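You operate a simulated robot arm through the tools that you are given. There is no shell and no other tool. Be economical: measure what you need, move in short steps, check, and stop when the job is done.

You are at the controls of a simulated robot arm. One attempt, no reset.

JOB
Clamp the green sheet at WIDE, dust it and shut the press plate.
Fine: wipe with the green block and put it back. What is to be rubbed or washed off counts as gone when no trace of it is left.

It is judged by the outcome, as a careful person would: the job done as asked, and still so three seconds after it is handed in. It fails if anything else is knocked over, pushed out of place, dropped, spilled or broken. Flat cloth is picked up by pressing the open fingertips on it (5 to 10 N) and closing them slowly along it; thin cloth reads only 2 to 8 mm in the jaws.

ROBOT AND FRAMES
A 6-joint arm with a two-finger parallel gripper, fixed in place. Base frame: the origin is at the foot of the arm, x ahead of it, y to its left, z up; the work surface is at about z = 950. Lengths are in mm, angles in rad, forces in N, time in s.
With the tool pointing down near the work surface it reaches from about 360 to 820 mm from the base axis. Its first joint turns from -2.897 to 2.897 rad. Payload 3.91 kg.
The tool frame sits at the grasp point between the pads (the TCP): z along the fingers, y along the line on which they close. The tips reach 30 mm beyond it. Largest opening 110 mm; finger width 20, thickness 10; the body of the gripper, 48 by 112 mm, starts 55 mm behind the TCP.
Orientation is told as [roll, pitch, yaw] about the base's x, y, z axes, in that order, counted from this pose: with the fingers straight down and closing along the base's y, the tool's x points along the base's -x, its y along +y and its z along -z.

CONTROLS
- The arm moves only by the tool servo_tool. Its argument "increments" is a list of rows, each an object (a shift or turn left out is 0, a gripper value left out holds the last) with "jaw": the closure, from 0 (fully open) to 1 (shut); "xyz": the shift along the tool's x, y, z in units of 50 mm (1.0 is 50 mm), a list of three; "rotation": the turn, a rotation vector about the tool's x, y, z in units of 6 degrees (1.0 is 6 degrees), a list of three. In form: [{"jaw": jaw, "xyz": [dx, dy, dz], "rotation": [ax, ay, az]}, ...]. A call has 1 to 10 rows; each row shifts and turns the commanded pose from where the row before left it, along the tool's axes as they then stand. A call with a number of a shift or a turn outside -1 to 1 is refused whole. Rows are played at 5 a second. More than 50 mm and 0.15 rad between two rows, or a gripper value outside its range, and nothing of the call is played. Where a pose cannot be reached the arm comes as near as it can. A force on the tool above 40 N (or 10 N above the force at the start of the call, whichever is more), or a blocked arm, ends the call early, and 0.2 s more pass. The fingers move at their own pace (about 45 mm/s each) and stop on an object; they squeeze with about 43 N. The grip force told is the motor's: it shows also when the fingers shut on nothing. Time passes only in rows, and 0.2 s behind the last, so rows that do not move let the fingers close. It gives the time, the measured TCP pose, the force on the tool (base axes), the opening and the grip force at its end, in the units of the frame above (readings bear some noise), with the torque about the TCP (base axes, N m) and any sound that the robot's microphone picked up, and new pictures: "views" is both (left out), scene, wrist or none.
- Cameras (640 x 400 px; columns grow to the right, rows downward): "scene" is fixed at [384.2, 496.9, 1695.7]; the picture's right is [-0.79, -0.61, 0.00], its down [-0.52, 0.68, -0.51] and it looks along [0.31, -0.41, -0.86] (base axes); focal length 309 px, centre (320, 200). "wrist" rides on the gripper at [77, 7, -114] in the tool frame; the picture's right is [-0.09, 1.00, 0.00], its down [-0.80, -0.07, -0.59] and it looks along [-0.59, -0.05, 0.80] (tool axes); focal length 270 px, centre (320, 200). There is no depth. A picture from a camera that has moved, and an enlarged one, comes with that camera's place and axes in the base frame and with its lens. The place of the scene camera against the robot may be out by one fixed shift of up to 25 mm in any direction.
- slide_trunk(by): slides the trunk up (or, below 0, down) by that many mm; the arm rides with it, the base frame stays. It gives what a move gives, with no picture.
- close_up(camera, box): a new picture of the part [left, top, right, bottom] of that camera's present view, enlarged. No time passes.
- hand_in(): hands the job in; it is judged then, once.

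Go step by step. Nothing tells you positions but the pictures and the camera data: compare them with the known pose of the tool, close in by small moves and look again before you grip or let go. The budget is 120 turns and 200 pictures, counting those below and the enlarged ones. Unless the task says otherwise, let go and move clear before handing in, and close with one line.

The tools are called after "Emit:" as a command line: name --argument value ..., lists and objects as JSON in quotes. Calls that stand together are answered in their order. servo_tool: Moves the arm, as the interface text tells. Its arguments: {"type":"object","properties":{"increments":{"type":"array","items":{"type":"object","properties":{"jaw":{"type":"number"},"xyz":{"type":"array","items":{"type":"number"}},"rotation":{"type":"array","items":{"type":"number"}}}}},"views":{"type":"string","enum":["both","scene","wrist","none"]}},"required":["increments"]} The other tools are called the same way: slide_trunk (by) slides the trunk up or down; close_up (camera, box) takes an enlarged picture of a part of a camera's view; hand_in () hands the job in.

At the start:

```text
time: 0.0
ee_pos: [480.2, 105.1, 1340.6]
tool_rot: [0.0, 0.0, 0.0]
ft_force: [-0.5, -0.3, 0.6]
wrist_torque: [0.0, 0.0, 0.0]
finger_gap: 110.2
grip_force: 0.0
trunk travel left (down, up): [-575.0, 35.0]
```

scene: 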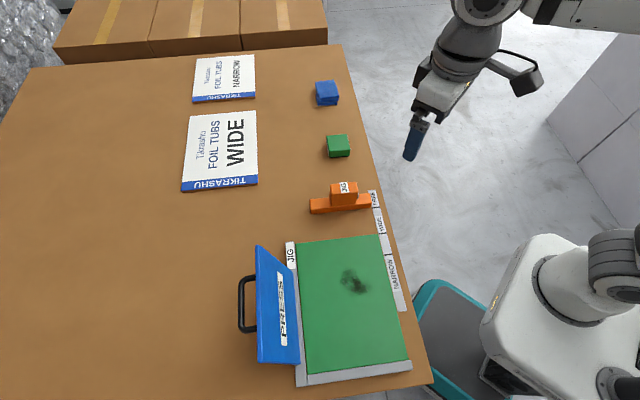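
wrist: 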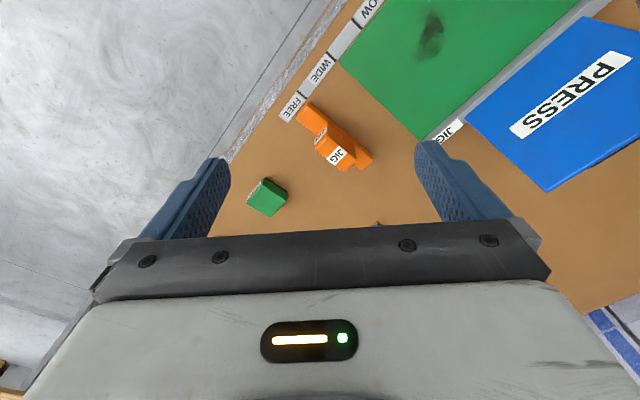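

I see a green sheet in a jig with a dark smudge, a blue open press plate, an orange JIG slider near a FREE/WIDE/NARROW scale, and green and blue blocks. I'll take enlarged views first.

Emit:
close_up --camera "scene" --box '[280, 160, 440, 260]'

Emit:
close_up --camera "scene" --box '[220, 220, 440, 400]'

Emit:
close_up --camera "wrist" --box '[220, 0, 480, 220]'

Emit:
close_up --camera "scene" --box '[170, 40, 370, 200]'

```text
4.00 times, centred on (360, 210) of scene
camera zoom: at [384.2, 496.9, 1695.7], right [-0.79, -0.61, 0.0], down [-0.52, 0.68, -0.51], along [0.31, -0.41, -0.86], focal length 1235 px, centre (160, 160)
```

zoom: 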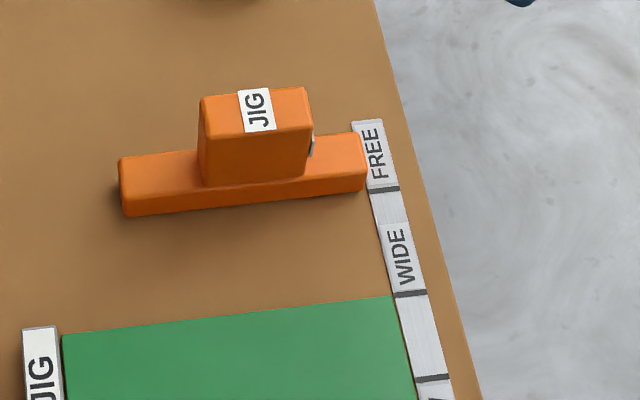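

```text
2.22 times, centred on (330, 310) of scene
camera zoom: at [384.2, 496.9, 1695.7], right [-0.79, -0.61, 0.0], down [-0.52, 0.68, -0.51], along [0.31, -0.41, -0.86], focal length 686 px, centre (298, -44)
```

zoom: 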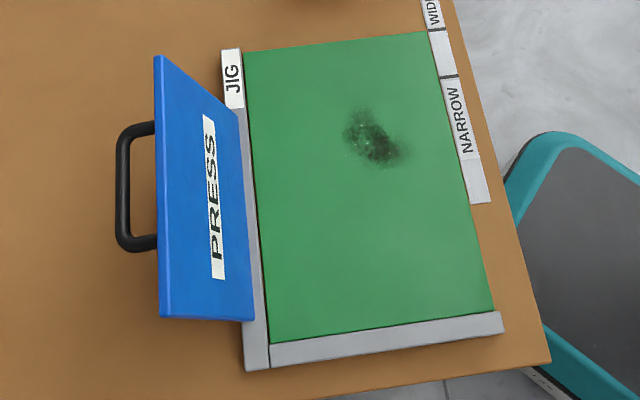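

```text
1.82 times, centred on (350, 110) of wrist
camera zoom: at [401.2, 113.0, 1455.4], right [0.09, 1.0, 0.0], down [0.8, -0.07, 0.59], along [0.59, -0.05, -0.8], focal length 491 px, centre (266, 364)
```

zoom: 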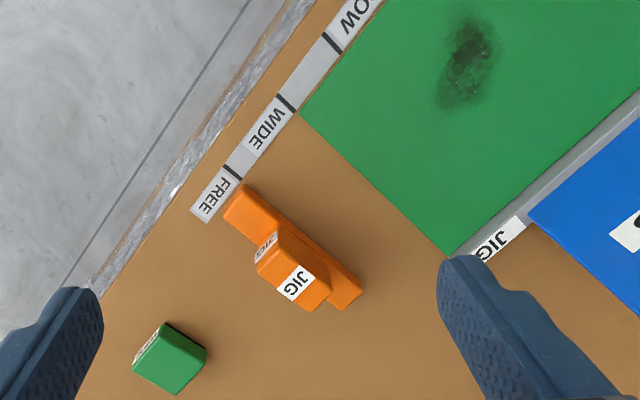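

```text
2.50 times, centred on (270, 120) of scene
camera zoom: at [384.2, 496.9, 1695.7], right [-0.79, -0.61, 0.0], down [-0.52, 0.68, -0.51], along [0.31, -0.41, -0.86], focal length 772 px, centre (445, 400)
```

zoom: 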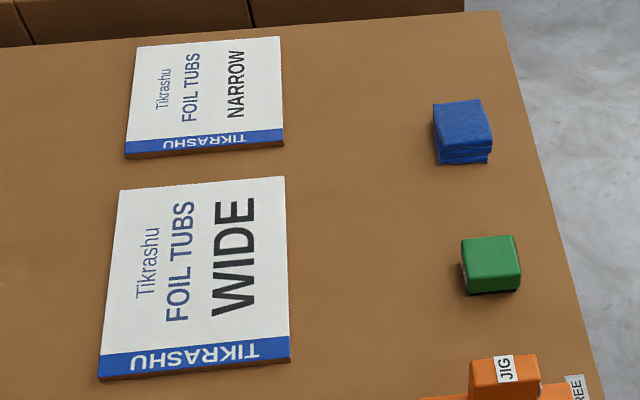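

Green block is at about (724,-24), the orange jig's tower about (630,123), and the slide direction is about (-0.7,0.7), with the WIDE line level with the sheet's free edge. I'll move above the jig tower and turn the gripper about 42° so it closes along the slide direction.

Emit:
servo_tool --increments '[{"jaw": 0, "xyz": [-1, 0.12, 0.6]}, {"xyz": [-1, 0.12, 0.6]}, {"xyz": [-1, 0.12, 0.6]}, {"xyz": [0, 0, 0.1], "rotation": [0, 0, -1]}, {"xyz": [0, 0, 0.1], "rotation": [0, 0, -1]}, {"xyz": [0, 0, 0.1], "rotation": [0, 0, -1]}, {"xyz": [0, 0, 0.1], "rotation": [0, 0, -1]}, {"xyz": [0, 0, 0.1], "rotation": [0, 0, -1]}, {"xyz": [0, 0, 0.1], "rotation": [0, 0, -1]}, {"xyz": [0, 0, 0.1], "rotation": [0, 0, -1]}]'

```text
refused: row 1 steps farther than a row can; nothing moved
```

The jig tower is still my target; the call was refused because one step was too long, so I'll use shorter steps.

Emit:
servo_tool --increments '[{"jaw": 0, "xyz": [-0.75, 0.09, 0.5]}, {"xyz": [-0.75, 0.09, 0.5]}, {"xyz": [-0.75, 0.09, 0.5]}, {"xyz": [-0.75, 0.09, 0.5], "rotation": [0, 0, -0.5]}, {"xyz": [0, 0, 0.2], "rotation": [0, 0, -1]}, {"xyz": [0, 0, 0.2], "rotation": [0, 0, -1]}, {"xyz": [0, 0, 0.2], "rotation": [0, 0, -1]}, {"xyz": [0, 0, 0.2], "rotation": [0, 0, -1]}, {"xyz": [0, 0, 0.2], "rotation": [0, 0, -1]}, {"xyz": [0, 0, 0.2], "rotation": [0, 0, -1]}]'

```text
time: 2.2
ee_pos: [628.9, 121.6, 1181.5]
tool_rot: [0.0, 0.0, 0.683]
ft_force: [-0.4, -0.2, 0.0]
wrist_torque: [0.0, 0.0, 0.01]
finger_gap: 110.0
grip_force: 0.0
trunk travel left (down, up): [-575.0, 35.0]
camera wrist: at [564.4, 80.7, 1296.2], right [-0.56, 0.83, 0.0], down [0.67, 0.45, 0.59], along [0.49, 0.33, -0.8], focal length 270 px, centre (320, 200)
```

scene: 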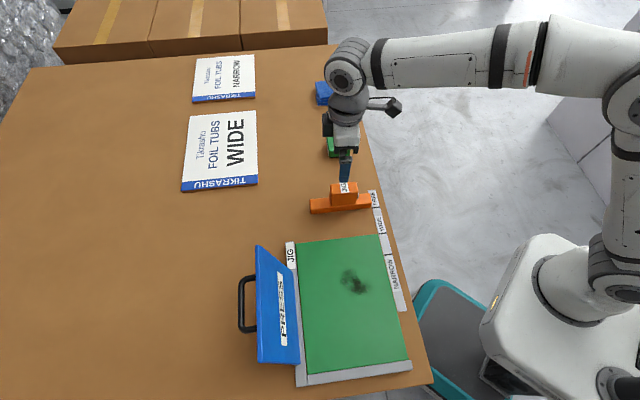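
wrist: 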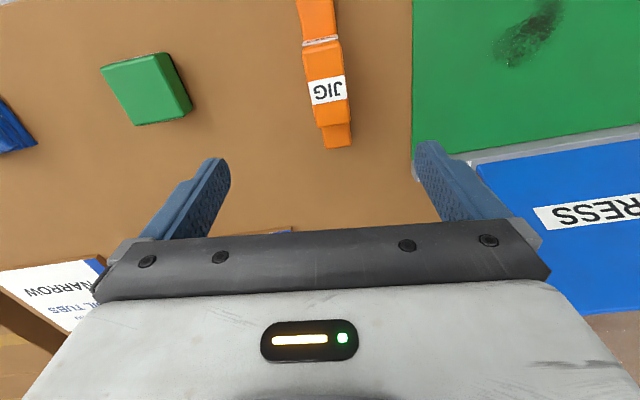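

The sheet edge runs at 45°, so I'll add 6° of yaw, shift about 11 mm along the slide axis, and descend.

Emit:
servo_tool --increments '[{"rotation": [0, 0, -0.97]}, {"xyz": [0, 0.22, 0.6]}, {"xyz": [0, 0, 0.9]}, {"xyz": [0, 0, 0.4]}]'

Emit:
close_up --camera "scene" --box '[280, 130, 420, 230]'

```text
time: 3.2
ee_pos: [623.0, 129.8, 1088.1]
tool_rot: [0.001, -0.001, 0.783]
ft_force: [-0.1, 0.5, 0.3]
wrist_torque: [0.0, 0.0, 0.01]
finger_gap: 109.9
grip_force: 0.1
trunk travel left (down, up): [-575.0, 35.0]
camera wrist: at [563.4, 82.3, 1202.3], right [-0.64, 0.77, 0.0], down [0.62, 0.51, 0.59], along [0.46, 0.38, -0.8], focal length 270 px, centre (320, 200)
```

scene: 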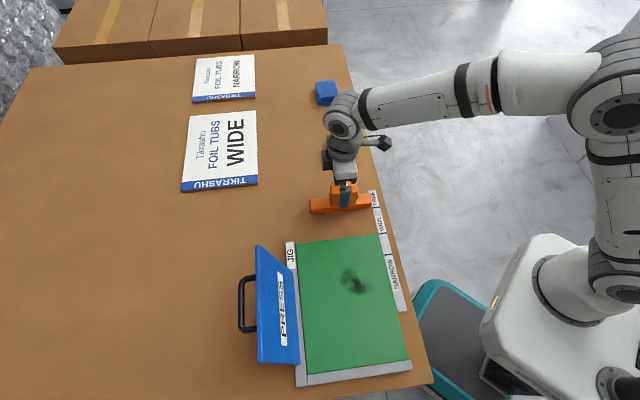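
wrist: 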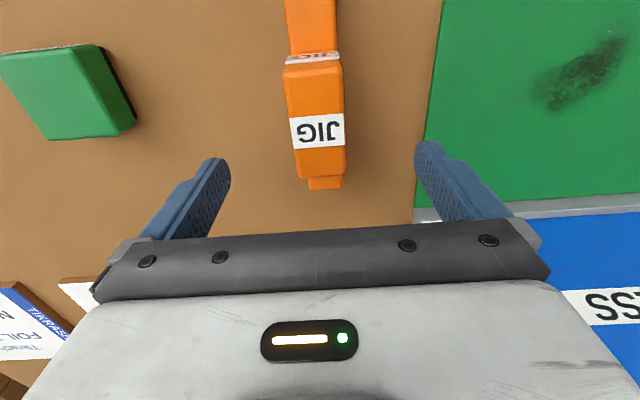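

```text
4.00 times, centred on (350, 180) of scene
camera zoom: at [384.2, 496.9, 1695.7], right [-0.79, -0.61, 0.0], down [-0.52, 0.68, -0.51], along [0.31, -0.41, -0.86], focal length 1235 px, centre (200, 280)
```

zoom: 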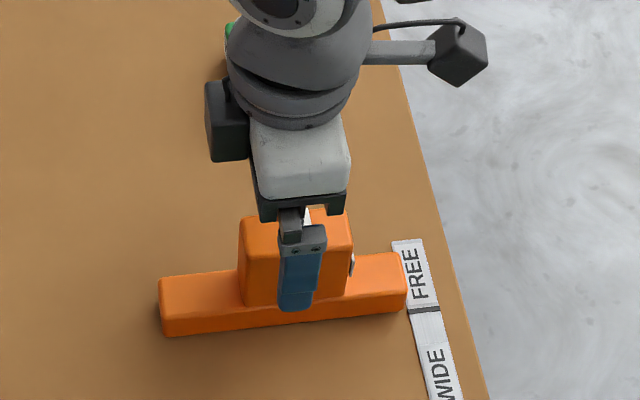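

The tower lies centred between the fingers; its top looks to be near z≈1030. I'll shift 15 mm toward the tower's middle and lower to TCP ≈1025.

Emit:
servo_tool --increments '[{"xyz": [0.3, 0, 0.4]}, {"xyz": [0, 0, 0.5]}, {"xyz": [0, 0, 0.36]}, {}]'

Emit:
close_up --camera "scene" --box '[280, 130, 420, 230]'

```text
time: 4.2
ee_pos: [610.4, 118.4, 1025.2]
tool_rot: [0.0, 0.0, 0.782]
ft_force: [-0.6, 0.0, 0.5]
wrist_torque: [0.01, 0.03, 0.0]
finger_gap: 110.1
grip_force: 0.1
trunk travel left (down, up): [-575.0, 35.0]
camera wrist: at [550.5, 70.4, 1139.8], right [-0.64, 0.77, 0.0], down [0.62, 0.51, 0.59], along [0.46, 0.38, -0.8], focal length 270 px, centre (320, 200)
```

scene: 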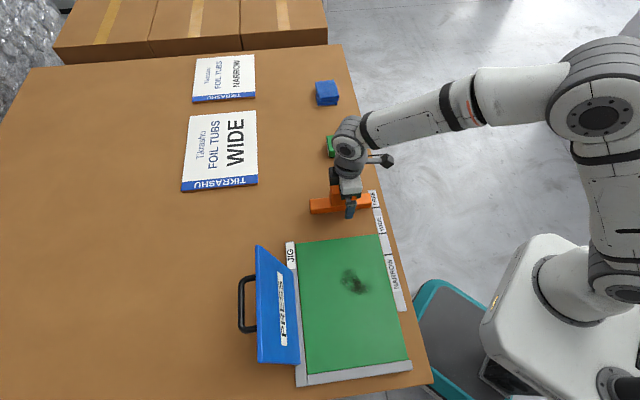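
wrist: 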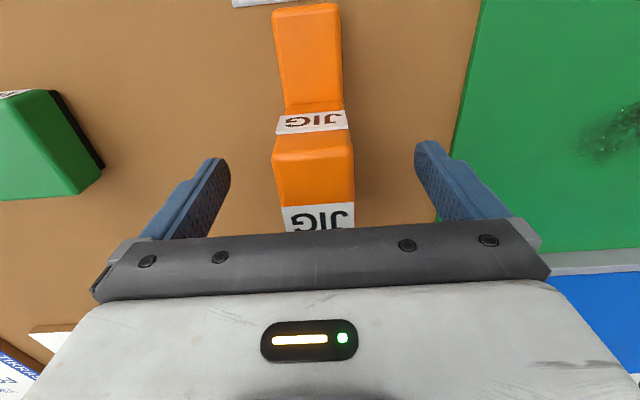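

```text
4.00 times, centred on (350, 180) of scene
camera zoom: at [384.2, 496.9, 1695.7], right [-0.79, -0.61, 0.0], down [-0.52, 0.68, -0.51], along [0.31, -0.41, -0.86], focal length 1235 px, centre (200, 280)
```

zoom: 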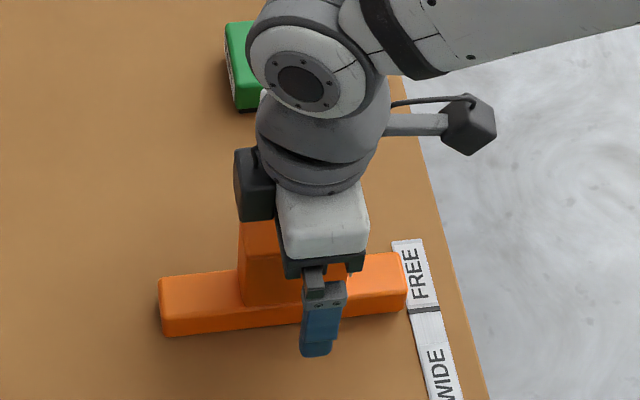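

The tower top is around z≈1005, and the fingers straddle it. I'll go 5 mm toward +c, lower 23 mm more and close slowly.

Emit:
servo_tool --increments '[{"xyz": [-0.1, -0.02, 0.25]}, {"xyz": [0, 0, 0.21]}, {"jaw": 0.3}, {"jaw": 0.5}, {"jaw": 0.6}, {"jaw": 0.7}, {"jaw": 0.8}, {"jaw": 0.8}]'

Emit:
close_up --camera "scene" --box '[280, 130, 420, 230]'

```text
time: 6.0
ee_pos: [614.5, 122.2, 1002.1]
tool_rot: [-0.001, -0.002, 0.782]
ft_force: [-0.1, -1.3, -0.4]
wrist_torque: [0.06, -0.04, 0.13]
finger_gap: 34.9
grip_force: 45.2
trunk travel left (down, up): [-575.0, 35.0]
camera wrist: at [555.1, 74.2, 1116.7], right [-0.64, 0.77, 0.0], down [0.62, 0.51, 0.59], along [0.46, 0.38, -0.8], focal length 270 px, centre (320, 200)
```

scene: 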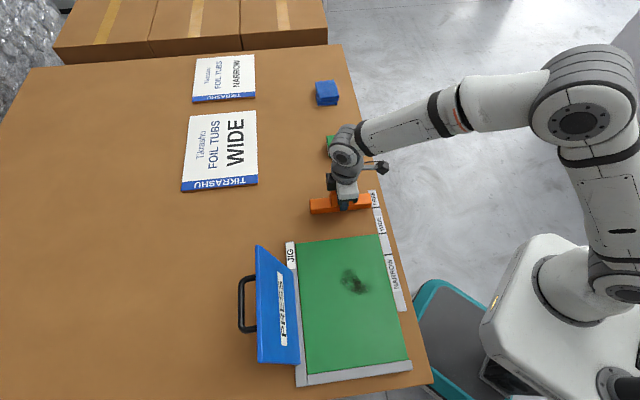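
wrist: 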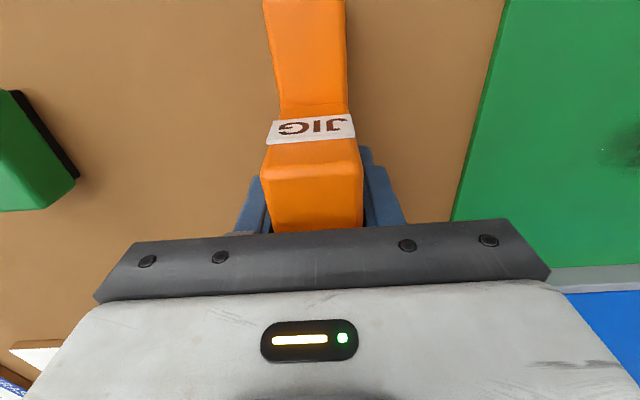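

```text
4.00 times, centred on (350, 180) of scene
camera zoom: at [384.2, 496.9, 1695.7], right [-0.79, -0.61, 0.0], down [-0.52, 0.68, -0.51], along [0.31, -0.41, -0.86], focal length 1235 px, centre (200, 280)
```

zoom: 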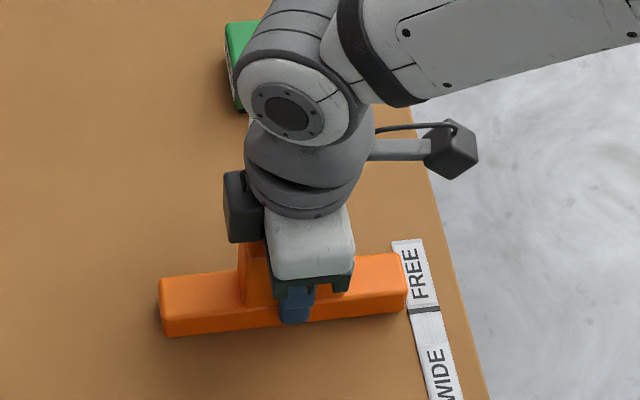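

The jig is gripped at 35 mm. I'll slide it 60 mm along the slide direction toward WIDE and check.

Emit:
servo_tool --increments '[{"xyz": [0, 0.2, 0]}, {"xyz": [0, 0.2, 0]}, {"xyz": [0, 0.2, 0]}, {"xyz": [0, 0.2, 0]}, {"xyz": [0, 0.2, 0]}, {"xyz": [0, 0.2, 0]}, {}]'

Emit:
close_up --camera "scene" --box '[280, 160, 420, 260]'

```text
time: 7.6
ee_pos: [571.7, 165.0, 1002.0]
tool_rot: [-0.002, -0.005, 0.783]
ft_force: [4.7, 2.0, 34.8]
wrist_torque: [0.37, 0.35, 0.62]
finger_gap: 34.7
grip_force: 45.2
trunk travel left (down, up): [-575.0, 35.0]
camera wrist: at [511.4, 116.9, 1116.0], right [-0.64, 0.77, 0.0], down [0.62, 0.51, 0.6], along [0.46, 0.38, -0.8], focal length 270 px, centre (320, 200)
```

scene: 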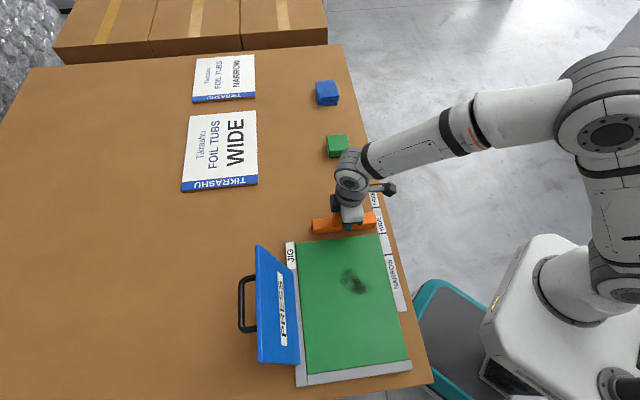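
wrist: 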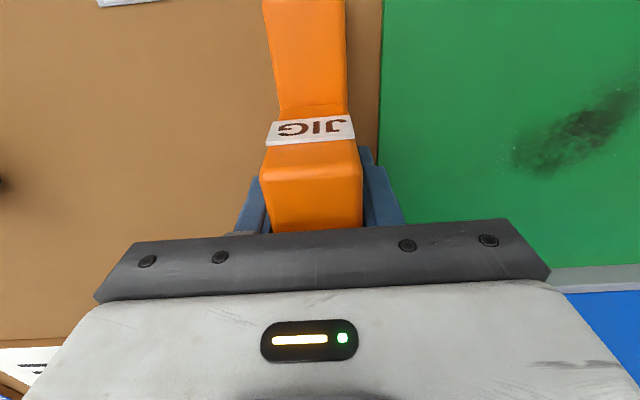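

```text
4.00 times, centred on (350, 210) of scene
camera zoom: at [384.2, 496.9, 1695.7], right [-0.79, -0.61, 0.0], down [-0.52, 0.68, -0.51], along [0.31, -0.41, -0.86], focal length 1235 px, centre (200, 160)
```

zoom: 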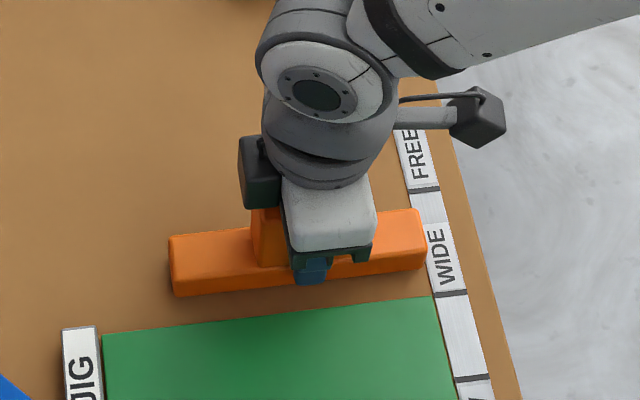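

The jig slid 60 mm and has about 20-24 mm to go; the upward force of 35 N suggests light pressing, so I'll relieve that by 1 mm and go on in small steps.

Emit:
servo_tool --increments '[{"xyz": [0, 0, -0.02]}, {"xyz": [0, 0.1, 0]}, {"xyz": [0, 0.1, 0]}, {"xyz": [0, 0.1, 0]}, {}]'

Emit:
close_up --camera "scene" --box '[300, 180, 420, 260]'

```text
time: 8.8
ee_pos: [562.4, 175.7, 1001.9]
tool_rot: [-0.002, -0.004, 0.781]
ft_force: [9.4, 7.4, 28.4]
wrist_torque: [0.81, -0.45, 0.57]
finger_gap: 34.5
grip_force: 45.4
trunk travel left (down, up): [-575.0, 35.0]
camera wrist: at [501.5, 127.0, 1115.8], right [-0.64, 0.77, 0.0], down [0.62, 0.51, 0.6], along [0.46, 0.38, -0.8], focal length 270 px, centre (320, 200)
```

scene: 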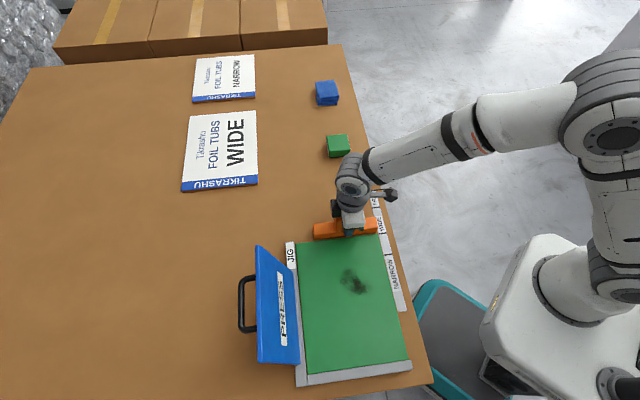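
wrist: 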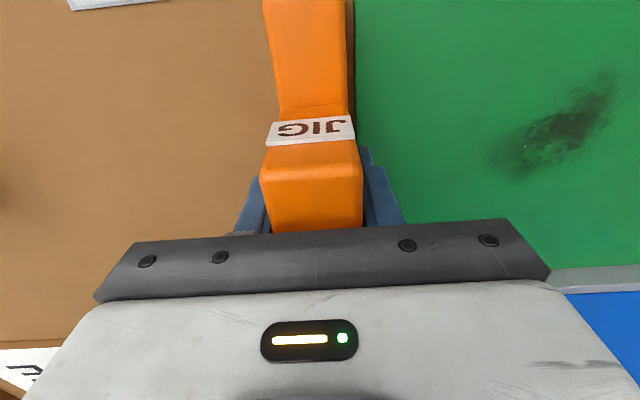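

```text
5.00 times, centred on (360, 220) of scene
camera zoom: at [384.2, 496.9, 1695.7], right [-0.79, -0.61, 0.0], down [-0.52, 0.68, -0.51], along [0.31, -0.41, -0.86], focal length 1544 px, centre (120, 100)
```

zoom: 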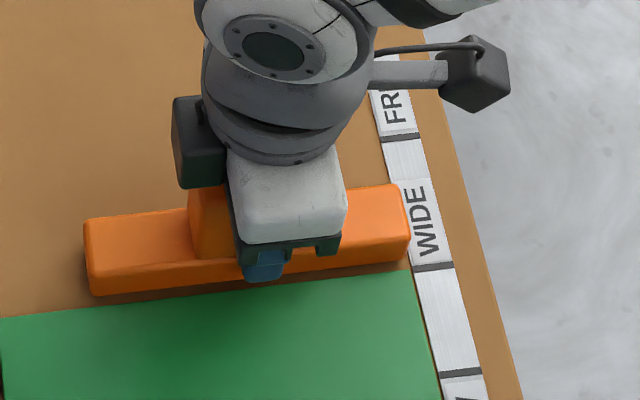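

About 5-9 mm remain to the WIDE line. I'll ease on 5 mm and look again.

Emit:
servo_tool --increments '[{"xyz": [0, 0.05, 0]}, {"xyz": [0, 0.05, 0]}, {}]' --views "wrist"

Emit:
close_up --camera "scene" --box '[340, 200, 420, 250]'

```text
time: 9.6
ee_pos: [557.2, 179.7, 1001.7]
tool_rot: [-0.001, -0.001, 0.781]
ft_force: [9.1, 5.3, 26.9]
wrist_torque: [0.23, -0.24, 0.33]
finger_gap: 34.5
grip_force: 44.9
trunk travel left (down, up): [-575.0, 35.0]
camera wrist: at [497.8, 130.9, 1115.8], right [-0.64, 0.77, 0.0], down [0.62, 0.51, 0.6], along [0.46, 0.38, -0.8], focal length 270 px, centre (320, 200)
```

wrist: 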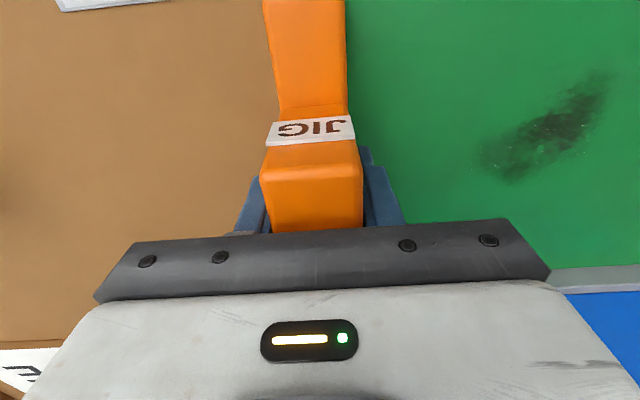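

```text
8.00 times, centred on (380, 225) of scene
camera zoom: at [384.2, 496.9, 1695.7], right [-0.79, -0.61, 0.0], down [-0.52, 0.68, -0.51], along [0.31, -0.41, -0.86], focal length 2471 px, centre (-160, 0)
```

zoom: 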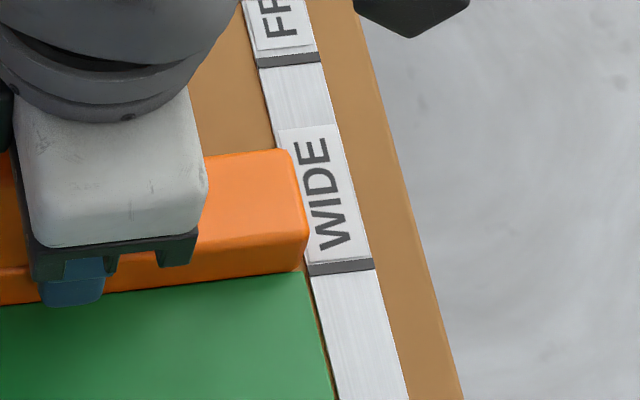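

The bar's front is nearly on the WIDE line and the sheet edge (81 mm travelled of ~82-84). I'll nudge 2 mm more while watching force.

Emit:
servo_tool --increments '[{"xyz": [0, 0.02, 0]}, {"xyz": [0, 0.02, 0]}, {}]' --views "none"

Emit:
close_up --camera "scene" --box '[340, 200, 420, 250]'

Emit:
close_up --camera "scene" --box '[280, 205, 360, 255]'

```text
time: 10.4
ee_pos: [556.8, 180.3, 1002.1]
tool_rot: [-0.002, -0.003, 0.782]
ft_force: [13.3, 0.4, 31.4]
wrist_torque: [-0.22, 0.42, 0.62]
finger_gap: 34.3
grip_force: 45.5
trunk travel left (down, up): [-575.0, 35.0]
```

```text
8.00 times, centred on (380, 225) of scene
camera zoom: at [384.2, 496.9, 1695.7], right [-0.79, -0.61, 0.0], down [-0.52, 0.68, -0.51], along [0.31, -0.41, -0.86], focal length 2471 px, centre (-160, 0)
```

zoom: 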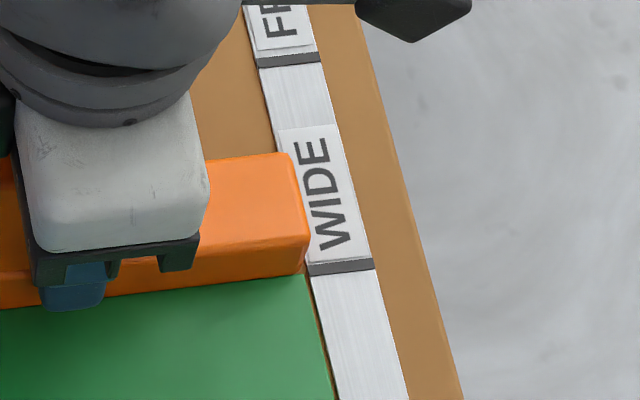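

```text
8.00 times, centred on (320, 230) of scene
camera zoom: at [384.2, 496.9, 1695.7], right [-0.79, -0.61, 0.0], down [-0.52, 0.68, -0.51], along [0.31, -0.41, -0.86], focal length 2471 px, centre (320, -40)
```

zoom: 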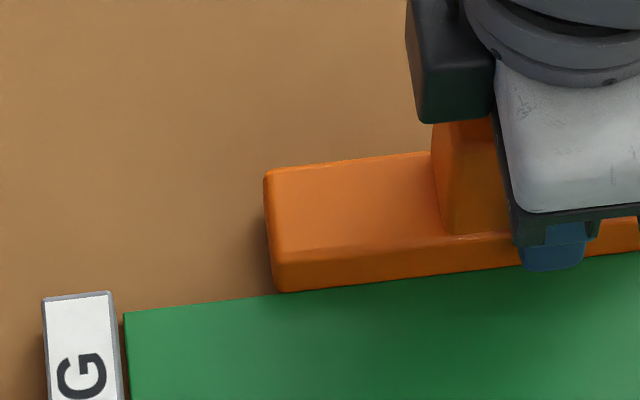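

The bar now sits flush with the sheet edge and on the WIDE line, with rising resistance, so it is clamped. I'll release and lift.

Emit:
servo_tool --increments '[{"jaw": 0.6}, {"jaw": 0.4}, {"jaw": 0.3}, {"jaw": 0.2}, {"xyz": [0, 0, -0.5]}, {"xyz": [0, 0, -0.9]}, {"xyz": [0, 0, -0.9]}, {"xyz": [0, -0.6, -0.7]}, {"xyz": [0, -0.9, 0]}, {"xyz": [0, -0.9, 0]}]'

Emit:
close_up --camera "scene" --box '[280, 180, 440, 280]'

```text
time: 12.6
ee_pos: [644.9, 92.2, 1150.1]
tool_rot: [0.002, 0.001, 0.781]
ft_force: [0.6, -0.1, 1.2]
wrist_torque: [0.0, -0.01, -0.01]
finger_gap: 88.1
grip_force: 0.0
trunk travel left (down, up): [-575.0, 35.0]
camera wrist: at [585.3, 43.9, 1263.9], right [-0.64, 0.77, 0.0], down [0.62, 0.51, 0.59], along [0.46, 0.38, -0.8], focal length 270 px, centre (320, 200)
```

scene: 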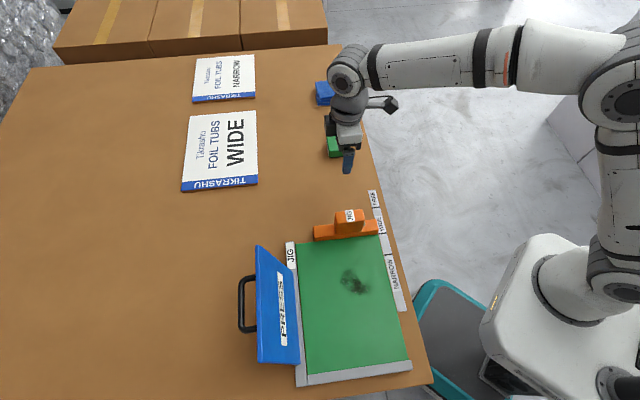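
wrist: 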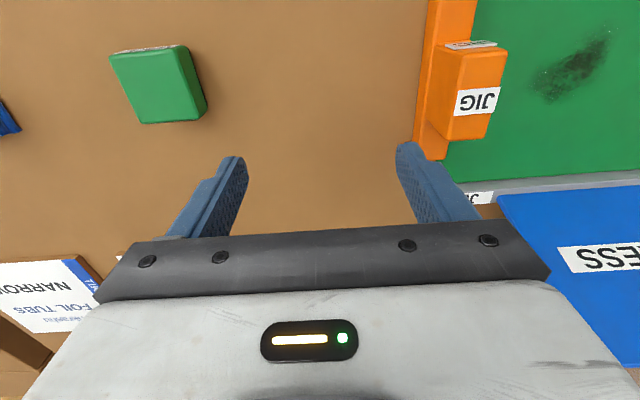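

```text
4.00 times, centred on (360, 230) of scene
camera zoom: at [384.2, 496.9, 1695.7], right [-0.79, -0.61, 0.0], down [-0.52, 0.68, -0.51], along [0.31, -0.41, -0.86], focal length 1235 px, centre (160, 80)
```

zoom: 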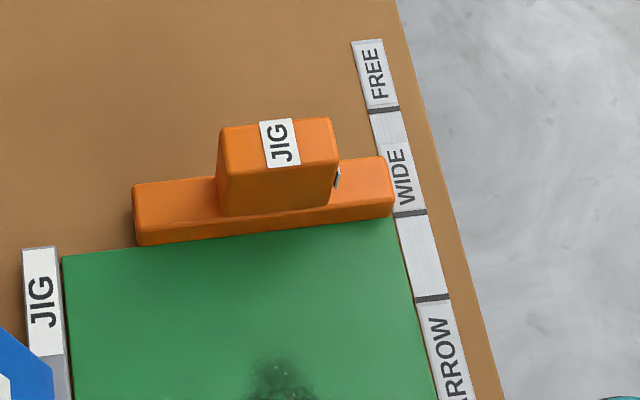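

Clamped at WIDE. The green block is at about (741,-38); I'll move above it and look.

Emit:
servo_tool --increments '[{"xyz": [0.12, -0.8, 0]}, {"xyz": [0.12, -0.8, 0.1]}, {"xyz": [0.12, -0.8, 0.3]}, {"xyz": [0.12, -0.8, 0.4], "jaw": 0.0}, {}]'

Emit:
close_up --camera "wrist" --box '[200, 0, 440, 150]'

```text
time: 13.8
ee_pos: [737.6, -34.4, 1108.7]
tool_rot: [0.0, 0.001, 0.782]
ft_force: [0.1, 0.8, 0.9]
wrist_torque: [0.01, 0.0, 0.05]
finger_gap: 110.0
grip_force: 0.0
trunk travel left (down, up): [-575.0, 35.0]
camera wrist: at [678.9, -82.1, 1223.3], right [-0.64, 0.77, 0.0], down [0.62, 0.51, 0.59], along [0.46, 0.38, -0.8], focal length 270 px, centre (320, 200)
```

scene: 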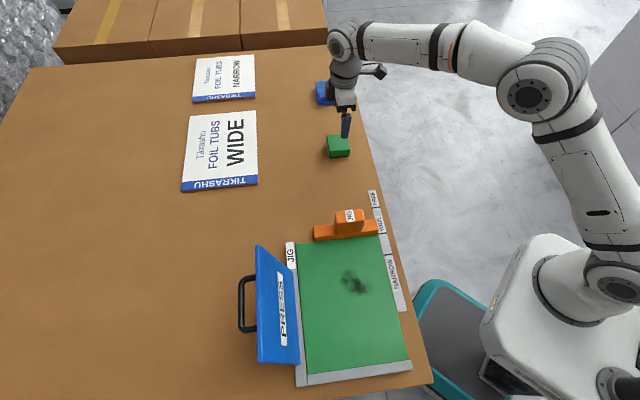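
wrist: 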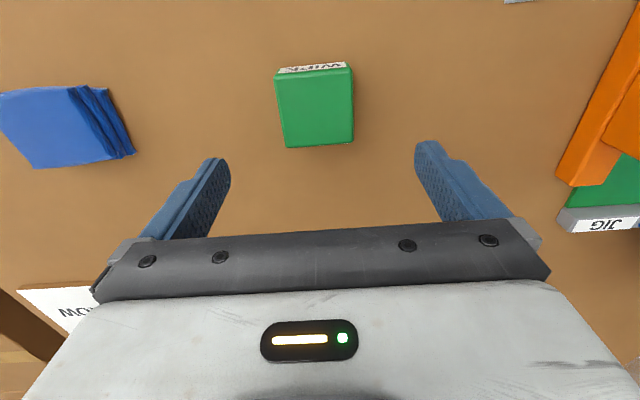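

```text
2.67 times, centred on (320, 75) of wrist
camera zoom: at [678.9, -82.1, 1223.3], right [-0.64, 0.77, 0.0], down [0.62, 0.51, 0.59], along [0.46, 0.38, -0.8], focal length 721 px, centre (320, 533)
```

zoom: 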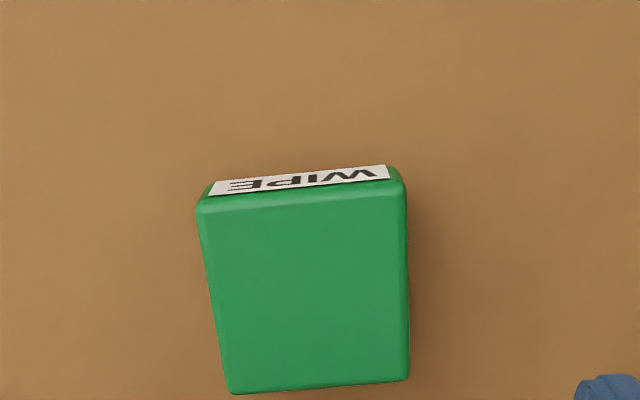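

The block labelled WIPE is centred between the fingers and aligned with them, about 60 mm wide. I'll lower to TCP ≈1000 and look.

Emit:
servo_tool --increments '[{"xyz": [0, -0.02, 0.8]}, {"xyz": [0, 0, 0.8]}, {"xyz": [0, 0, 0.56]}, {}]'

Emit:
close_up --camera "scene" --box '[280, 80, 420, 180]'

```text
time: 14.8
ee_pos: [739.3, -33.1, 1001.4]
tool_rot: [0.0, 0.0, 0.782]
ft_force: [-1.1, 0.6, 0.4]
wrist_torque: [0.01, 0.0, -0.01]
finger_gap: 110.1
grip_force: 0.1
trunk travel left (down, up): [-575.0, 35.0]
camera wrist: at [679.1, -81.9, 1116.2], right [-0.64, 0.77, 0.0], down [0.62, 0.51, 0.59], along [0.46, 0.38, -0.8], focal length 270 px, centre (320, 200)
```

scene: 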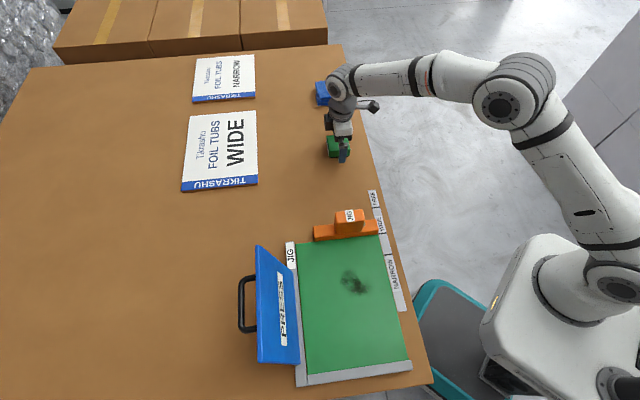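
wrist: 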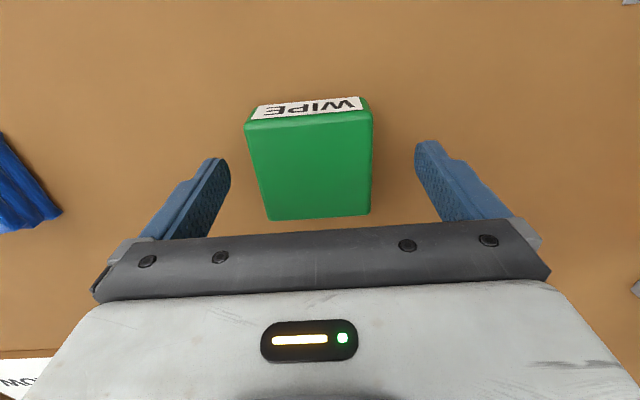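

```text
4.00 times, centred on (350, 130) of scene
camera zoom: at [384.2, 496.9, 1695.7], right [-0.79, -0.61, 0.0], down [-0.52, 0.68, -0.51], along [0.31, -0.41, -0.86], focal length 1235 px, centre (200, 480)
```

zoom: 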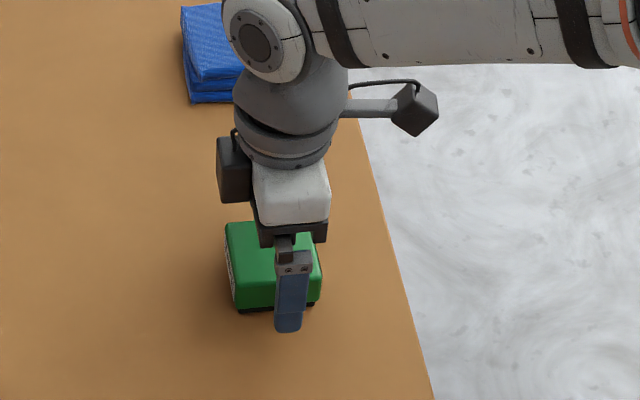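

The block sits about 5 mm off-centre between the fingers; I'll correct, lower to 990, and close gently.

Emit:
servo_tool --increments '[{"xyz": [0, -0.1, 0]}, {"xyz": [0, 0, 0.22]}, {"jaw": 0.2}, {"jaw": 0.3}, {"jaw": 0.38}, {"jaw": 0.44}, {"jaw": 0.5}, {"jaw": 0.56}, {"jaw": 0.6}, {"jaw": 0.6}]'

```text
time: 17.0
ee_pos: [742.2, -37.8, 993.4]
tool_rot: [-0.001, 0.0, 0.782]
ft_force: [0.6, 0.6, -0.1]
wrist_torque: [0.03, 0.01, -0.03]
finger_gap: 65.3
grip_force: 43.1
trunk travel left (down, up): [-575.0, 35.0]
camera wrist: at [681.7, -85.5, 1106.4], right [-0.64, 0.77, 0.0], down [0.62, 0.51, 0.59], along [0.46, 0.38, -0.8], focal length 270 px, centre (320, 200)
```

scene: 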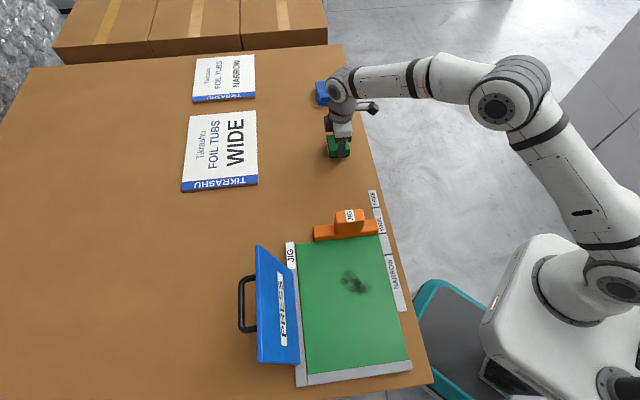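
wrist: 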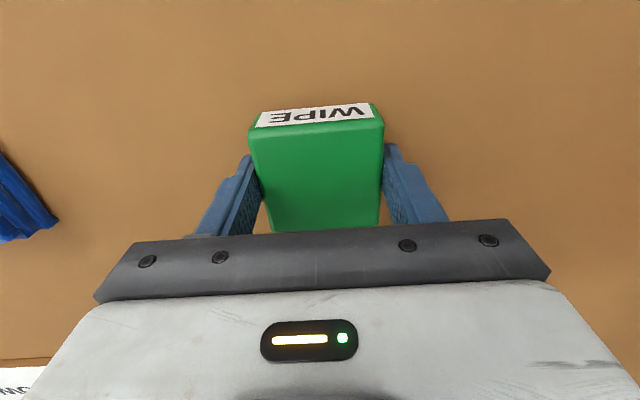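

The green block is gripped (65 mm; pick pose (742,-38,~992)). I'll lift it 110 mm and carry it over the smudge at about (459,288).

Emit:
servo_tool --increments '[{"xyz": [0, 0, -0.4]}, {"xyz": [0, 0, -0.9]}, {"xyz": [0, 0, -0.9]}, {}]'

Emit:
servo_tool --increments '[{"xyz": [-0.06, 0.86, 0]}, {"xyz": [-0.06, 0.86, 0]}, {"xyz": [-0.06, 0.86, 0]}, {"xyz": [-0.06, 0.86, 0]}, {"xyz": [-0.06, 0.86, 0]}, {"xyz": [-0.06, 0.86, 0]}, {"xyz": [-0.06, 0.86, 0]}, {"xyz": [-0.06, 0.86, 0]}, {"xyz": [-0.06, 0.86, 0]}, {"xyz": [-0.06, 0.86, 0]}]'

```text
time: 18.0
ee_pos: [739.4, -40.0, 1102.9]
tool_rot: [0.0, 0.002, 0.782]
ft_force: [-0.7, 0.3, -1.4]
wrist_torque: [0.01, 0.02, 0.01]
finger_gap: 65.5
grip_force: 42.7
trunk travel left (down, up): [-575.0, 35.0]
camera wrist: at [679.7, -87.2, 1217.8], right [-0.64, 0.77, 0.0], down [0.62, 0.51, 0.59], along [0.46, 0.38, -0.8], focal length 270 px, centre (320, 200)
```

scene: 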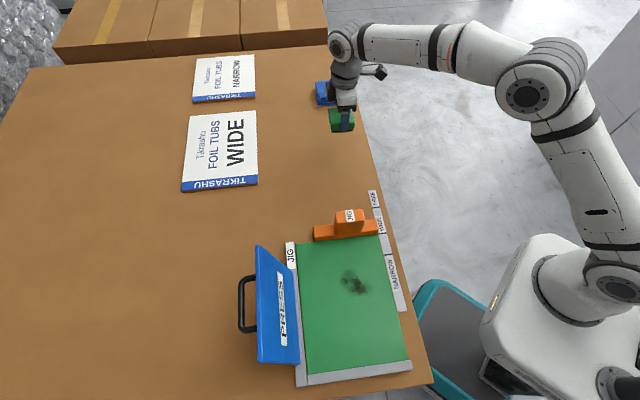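
wrist: 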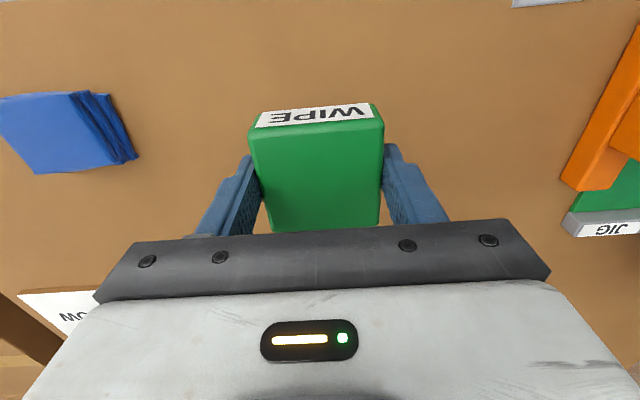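

```text
time: 20.2
ee_pos: [458.3, 288.6, 1101.9]
tool_rot: [0.0, -0.001, 0.781]
ft_force: [0.4, -0.1, -1.1]
wrist_torque: [0.02, -0.02, 0.01]
finger_gap: 65.4
grip_force: 43.1
trunk travel left (down, up): [-575.0, 35.0]
camera wrist: at [398.0, 239.7, 1216.6], right [-0.64, 0.77, 0.0], down [0.62, 0.51, 0.59], along [0.46, 0.38, -0.8], focal length 270 px, centre (320, 200)
```

scene: 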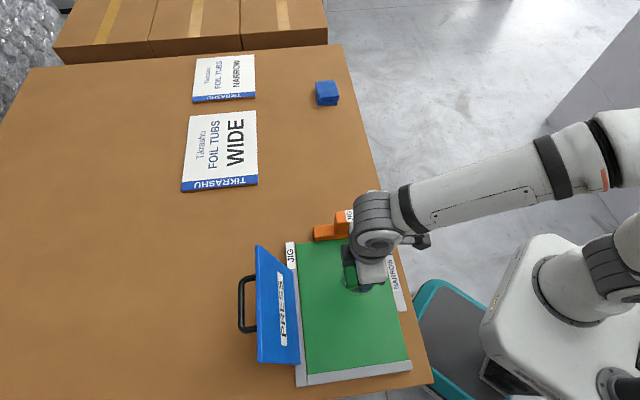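
wrist: 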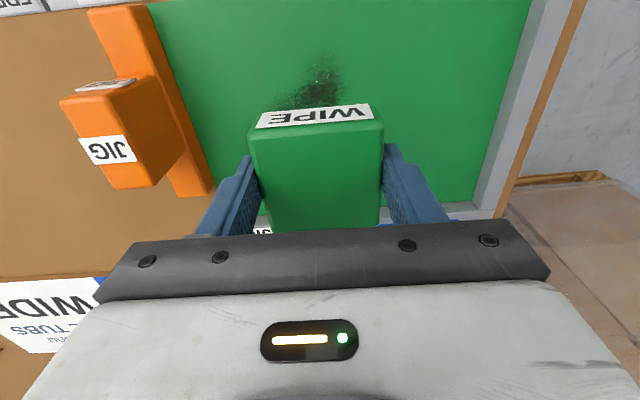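

The block hovers just over the smudge. I'll lower to just above the sheet, then touch down in small steps watching force.

Emit:
servo_tool --increments '[{"xyz": [0, 0, 0.9]}, {"xyz": [0, 0, 0.9]}, {"xyz": [0, 0, 0.1]}, {}]' --views "scene"

Emit:
servo_tool --increments '[{"xyz": [0, 0, 0.06]}, {}]' --views "none"

Emit:
servo_tool --increments '[{"xyz": [0, 0, 0.06]}, {}]' --views "none"

```text
time: 21.2
ee_pos: [457.1, 286.2, 1006.8]
tool_rot: [0.002, 0.0, 0.782]
ft_force: [-0.2, 0.3, -1.1]
wrist_torque: [0.0, 0.02, -0.01]
finger_gap: 65.5
grip_force: 42.4
trunk travel left (down, up): [-575.0, 35.0]
```

scene: 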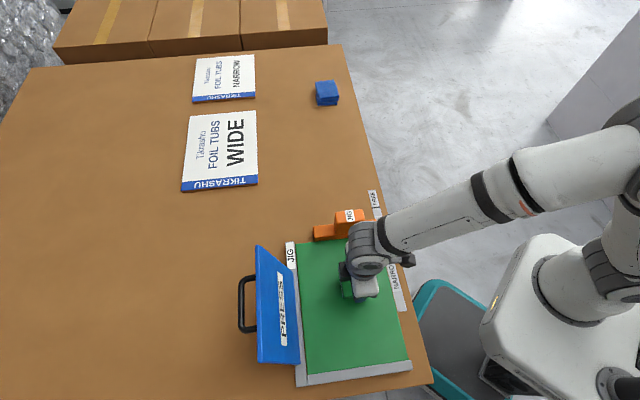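

```text
time: 21.8
ee_pos: [458.5, 287.4, 1005.0]
tool_rot: [0.0, 0.001, 0.782]
ft_force: [-0.5, 1.0, -0.7]
wrist_torque: [0.02, -0.01, 0.0]
finger_gap: 65.5
grip_force: 43.1
trunk travel left (down, up): [-575.0, 35.0]
```

```text
time: 22.4
ee_pos: [460.0, 288.1, 1001.3]
tool_rot: [0.0, 0.0, 0.783]
ft_force: [-0.2, -0.9, -1.2]
wrist_torque: [0.0, -0.01, -0.01]
finger_gap: 65.3
grip_force: 43.2
trunk travel left (down, up): [-575.0, 35.0]
```

No contact yet at 1001; I'll continue the touchdown in 2-3 mm steps.

Emit:
servo_tool --increments '[{"xyz": [0, 0, 0.06]}, {}]' --views "none"

Emit:
servo_tool --increments '[{"xyz": [0, 0, 0.04]}, {}]' --views "none"

Emit:
servo_tool --increments '[{"xyz": [0, 0, 0.03]}, {}]' --views "none"

```text
time: 23.0
ee_pos: [460.1, 288.4, 998.3]
tool_rot: [-0.001, 0.0, 0.782]
ft_force: [0.3, -0.8, -1.0]
wrist_torque: [-0.01, 0.01, -0.02]
finger_gap: 65.2
grip_force: 42.9
trunk travel left (down, up): [-575.0, 35.0]
```

```text
time: 23.6
ee_pos: [459.5, 287.5, 998.4]
tool_rot: [0.001, -0.003, 0.782]
ft_force: [1.1, 2.2, 12.4]
wrist_torque: [-0.06, 0.26, -0.04]
finger_gap: 65.2
grip_force: 42.9
trunk travel left (down, up): [-575.0, 35.0]
```

```text
time: 24.2
ee_pos: [459.8, 287.9, 998.0]
tool_rot: [0.0, -0.005, 0.782]
ft_force: [2.8, 2.2, 32.1]
wrist_torque: [-0.22, 0.21, -0.01]
finger_gap: 65.4
grip_force: 43.2
trunk travel left (down, up): [-575.0, 35.0]
```

In contact at about 998 with 32 N, a bit much; I'll back off to ~12 N and wipe with strokes along the slide direction.

Emit:
servo_tool --increments '[{"xyz": [0, 0, -0.03]}, {"xyz": [0, 0.3, 0]}, {"xyz": [0, 0.3, 0]}, {"xyz": [0, 0.2, 0]}, {"xyz": [0, -0.4, 0]}, {"xyz": [0, -0.4, 0]}, {"xyz": [0, -0.4, 0]}, {"xyz": [0, -0.4, 0]}, {"xyz": [0, -0.1, 0]}, {}]'

```text
time: 26.4
ee_pos: [491.2, 255.3, 996.5]
tool_rot: [0.0, 0.003, 0.782]
ft_force: [0.2, -0.6, -0.4]
wrist_torque: [-0.04, -0.01, -0.02]
finger_gap: 65.6
grip_force: 42.9
trunk travel left (down, up): [-575.0, 35.0]
camera wrist: at [431.5, 207.7, 1111.1], right [-0.64, 0.77, 0.0], down [0.62, 0.51, 0.59], along [0.46, 0.38, -0.81], focal length 270 px, centre (320, 200)
```

scene: 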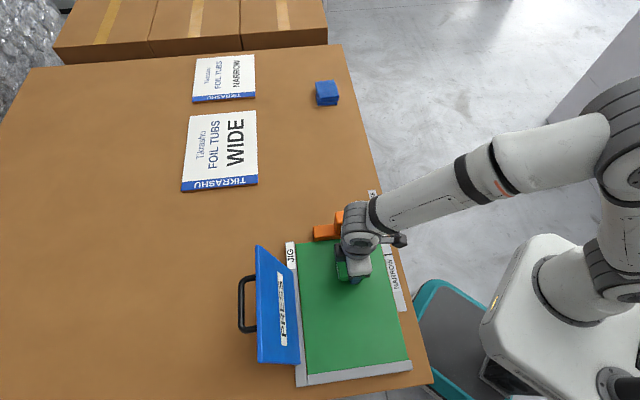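
wrist: 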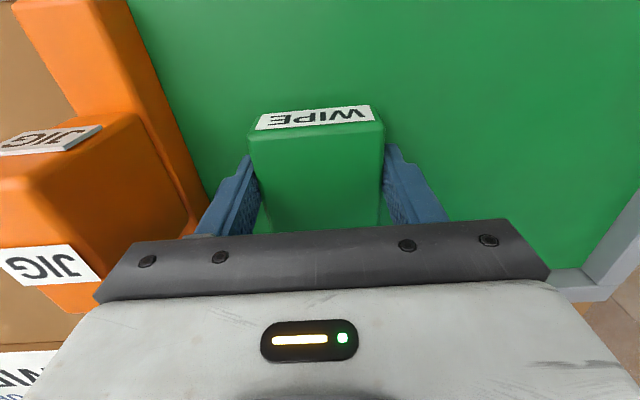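

The visible part of the smudge is already gone, but contact is very light now. I'll press a little and make more strokes with side offsets.

Emit:
servo_tool --increments '[{"xyz": [0, 0, 0.025]}, {"xyz": [0.25, 0.3, 0]}, {"xyz": [0, 0.4, 0]}, {"xyz": [0, 0.4, 0]}, {"xyz": [0, 0.4, 0]}, {"xyz": [-0.25, 0, 0]}, {"xyz": [-0.25, -0.3, 0]}, {"xyz": [0, -0.4, 0]}, {"xyz": [0, -0.4, 0]}, {"xyz": [0, -0.4, 0]}]' --views "none"

Emit:
servo_tool --increments '[{"xyz": [0.25, 0.3, 0]}, {"xyz": [0, 0.4, 0]}, {"xyz": [0, 0.4, 0]}, {"xyz": [0, 0.4, 0]}, {"xyz": [0, 0, -0.5]}, {"xyz": [0, 0, -0.9]}, {"xyz": [0, -0.8, -0.5]}, {"xyz": [0, -0.9, 0]}, {"xyz": [0, -0.9, 0]}, {"xyz": [0, -0.6, 0]}]'

Emit:
close_up --camera "scene" --box '[230, 220, 430, 400]'

```text
time: 28.6
ee_pos: [499.2, 264.4, 995.8]
tool_rot: [-0.003, -0.003, 0.78]
ft_force: [-2.8, 2.1, 21.8]
wrist_torque: [0.12, 0.3, -0.06]
finger_gap: 65.3
grip_force: 43.2
trunk travel left (down, up): [-575.0, 35.0]
```

```text
time: 30.8
ee_pos: [551.2, 195.4, 1089.8]
tool_rot: [0.0, 0.002, 0.783]
ft_force: [0.5, 0.0, -1.1]
wrist_torque: [-0.03, 0.01, -0.01]
finger_gap: 65.4
grip_force: 42.9
trunk travel left (down, up): [-575.0, 35.0]
camera wrist: at [491.7, 146.4, 1203.3], right [-0.64, 0.77, 0.0], down [0.62, 0.51, 0.59], along [0.46, 0.38, -0.8], focal length 270 px, centre (320, 200)
```

scene: 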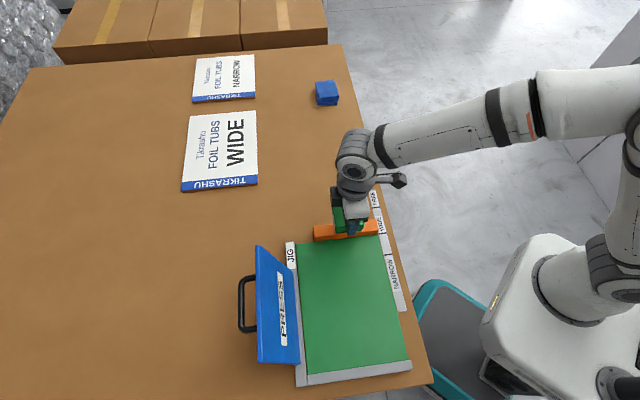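
wrist: 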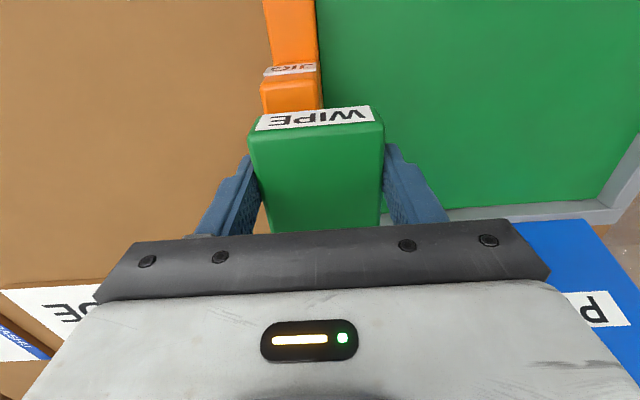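

```text
2.22 times, centred on (330, 310) of scene
camera zoom: at [384.2, 496.9, 1695.7], right [-0.79, -0.61, 0.0], down [-0.52, 0.68, -0.51], along [0.31, -0.41, -0.86], focal length 686 px, centre (298, -44)
```

zoom: 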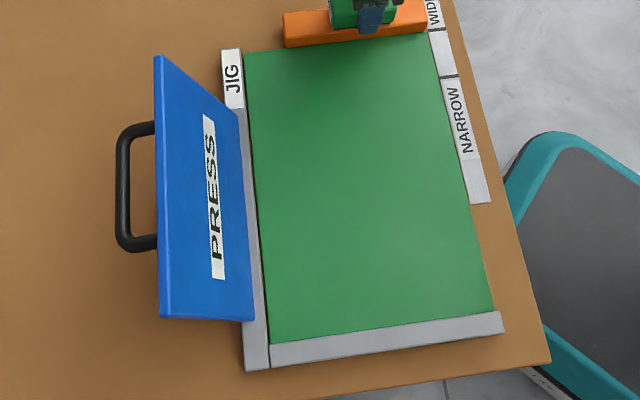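

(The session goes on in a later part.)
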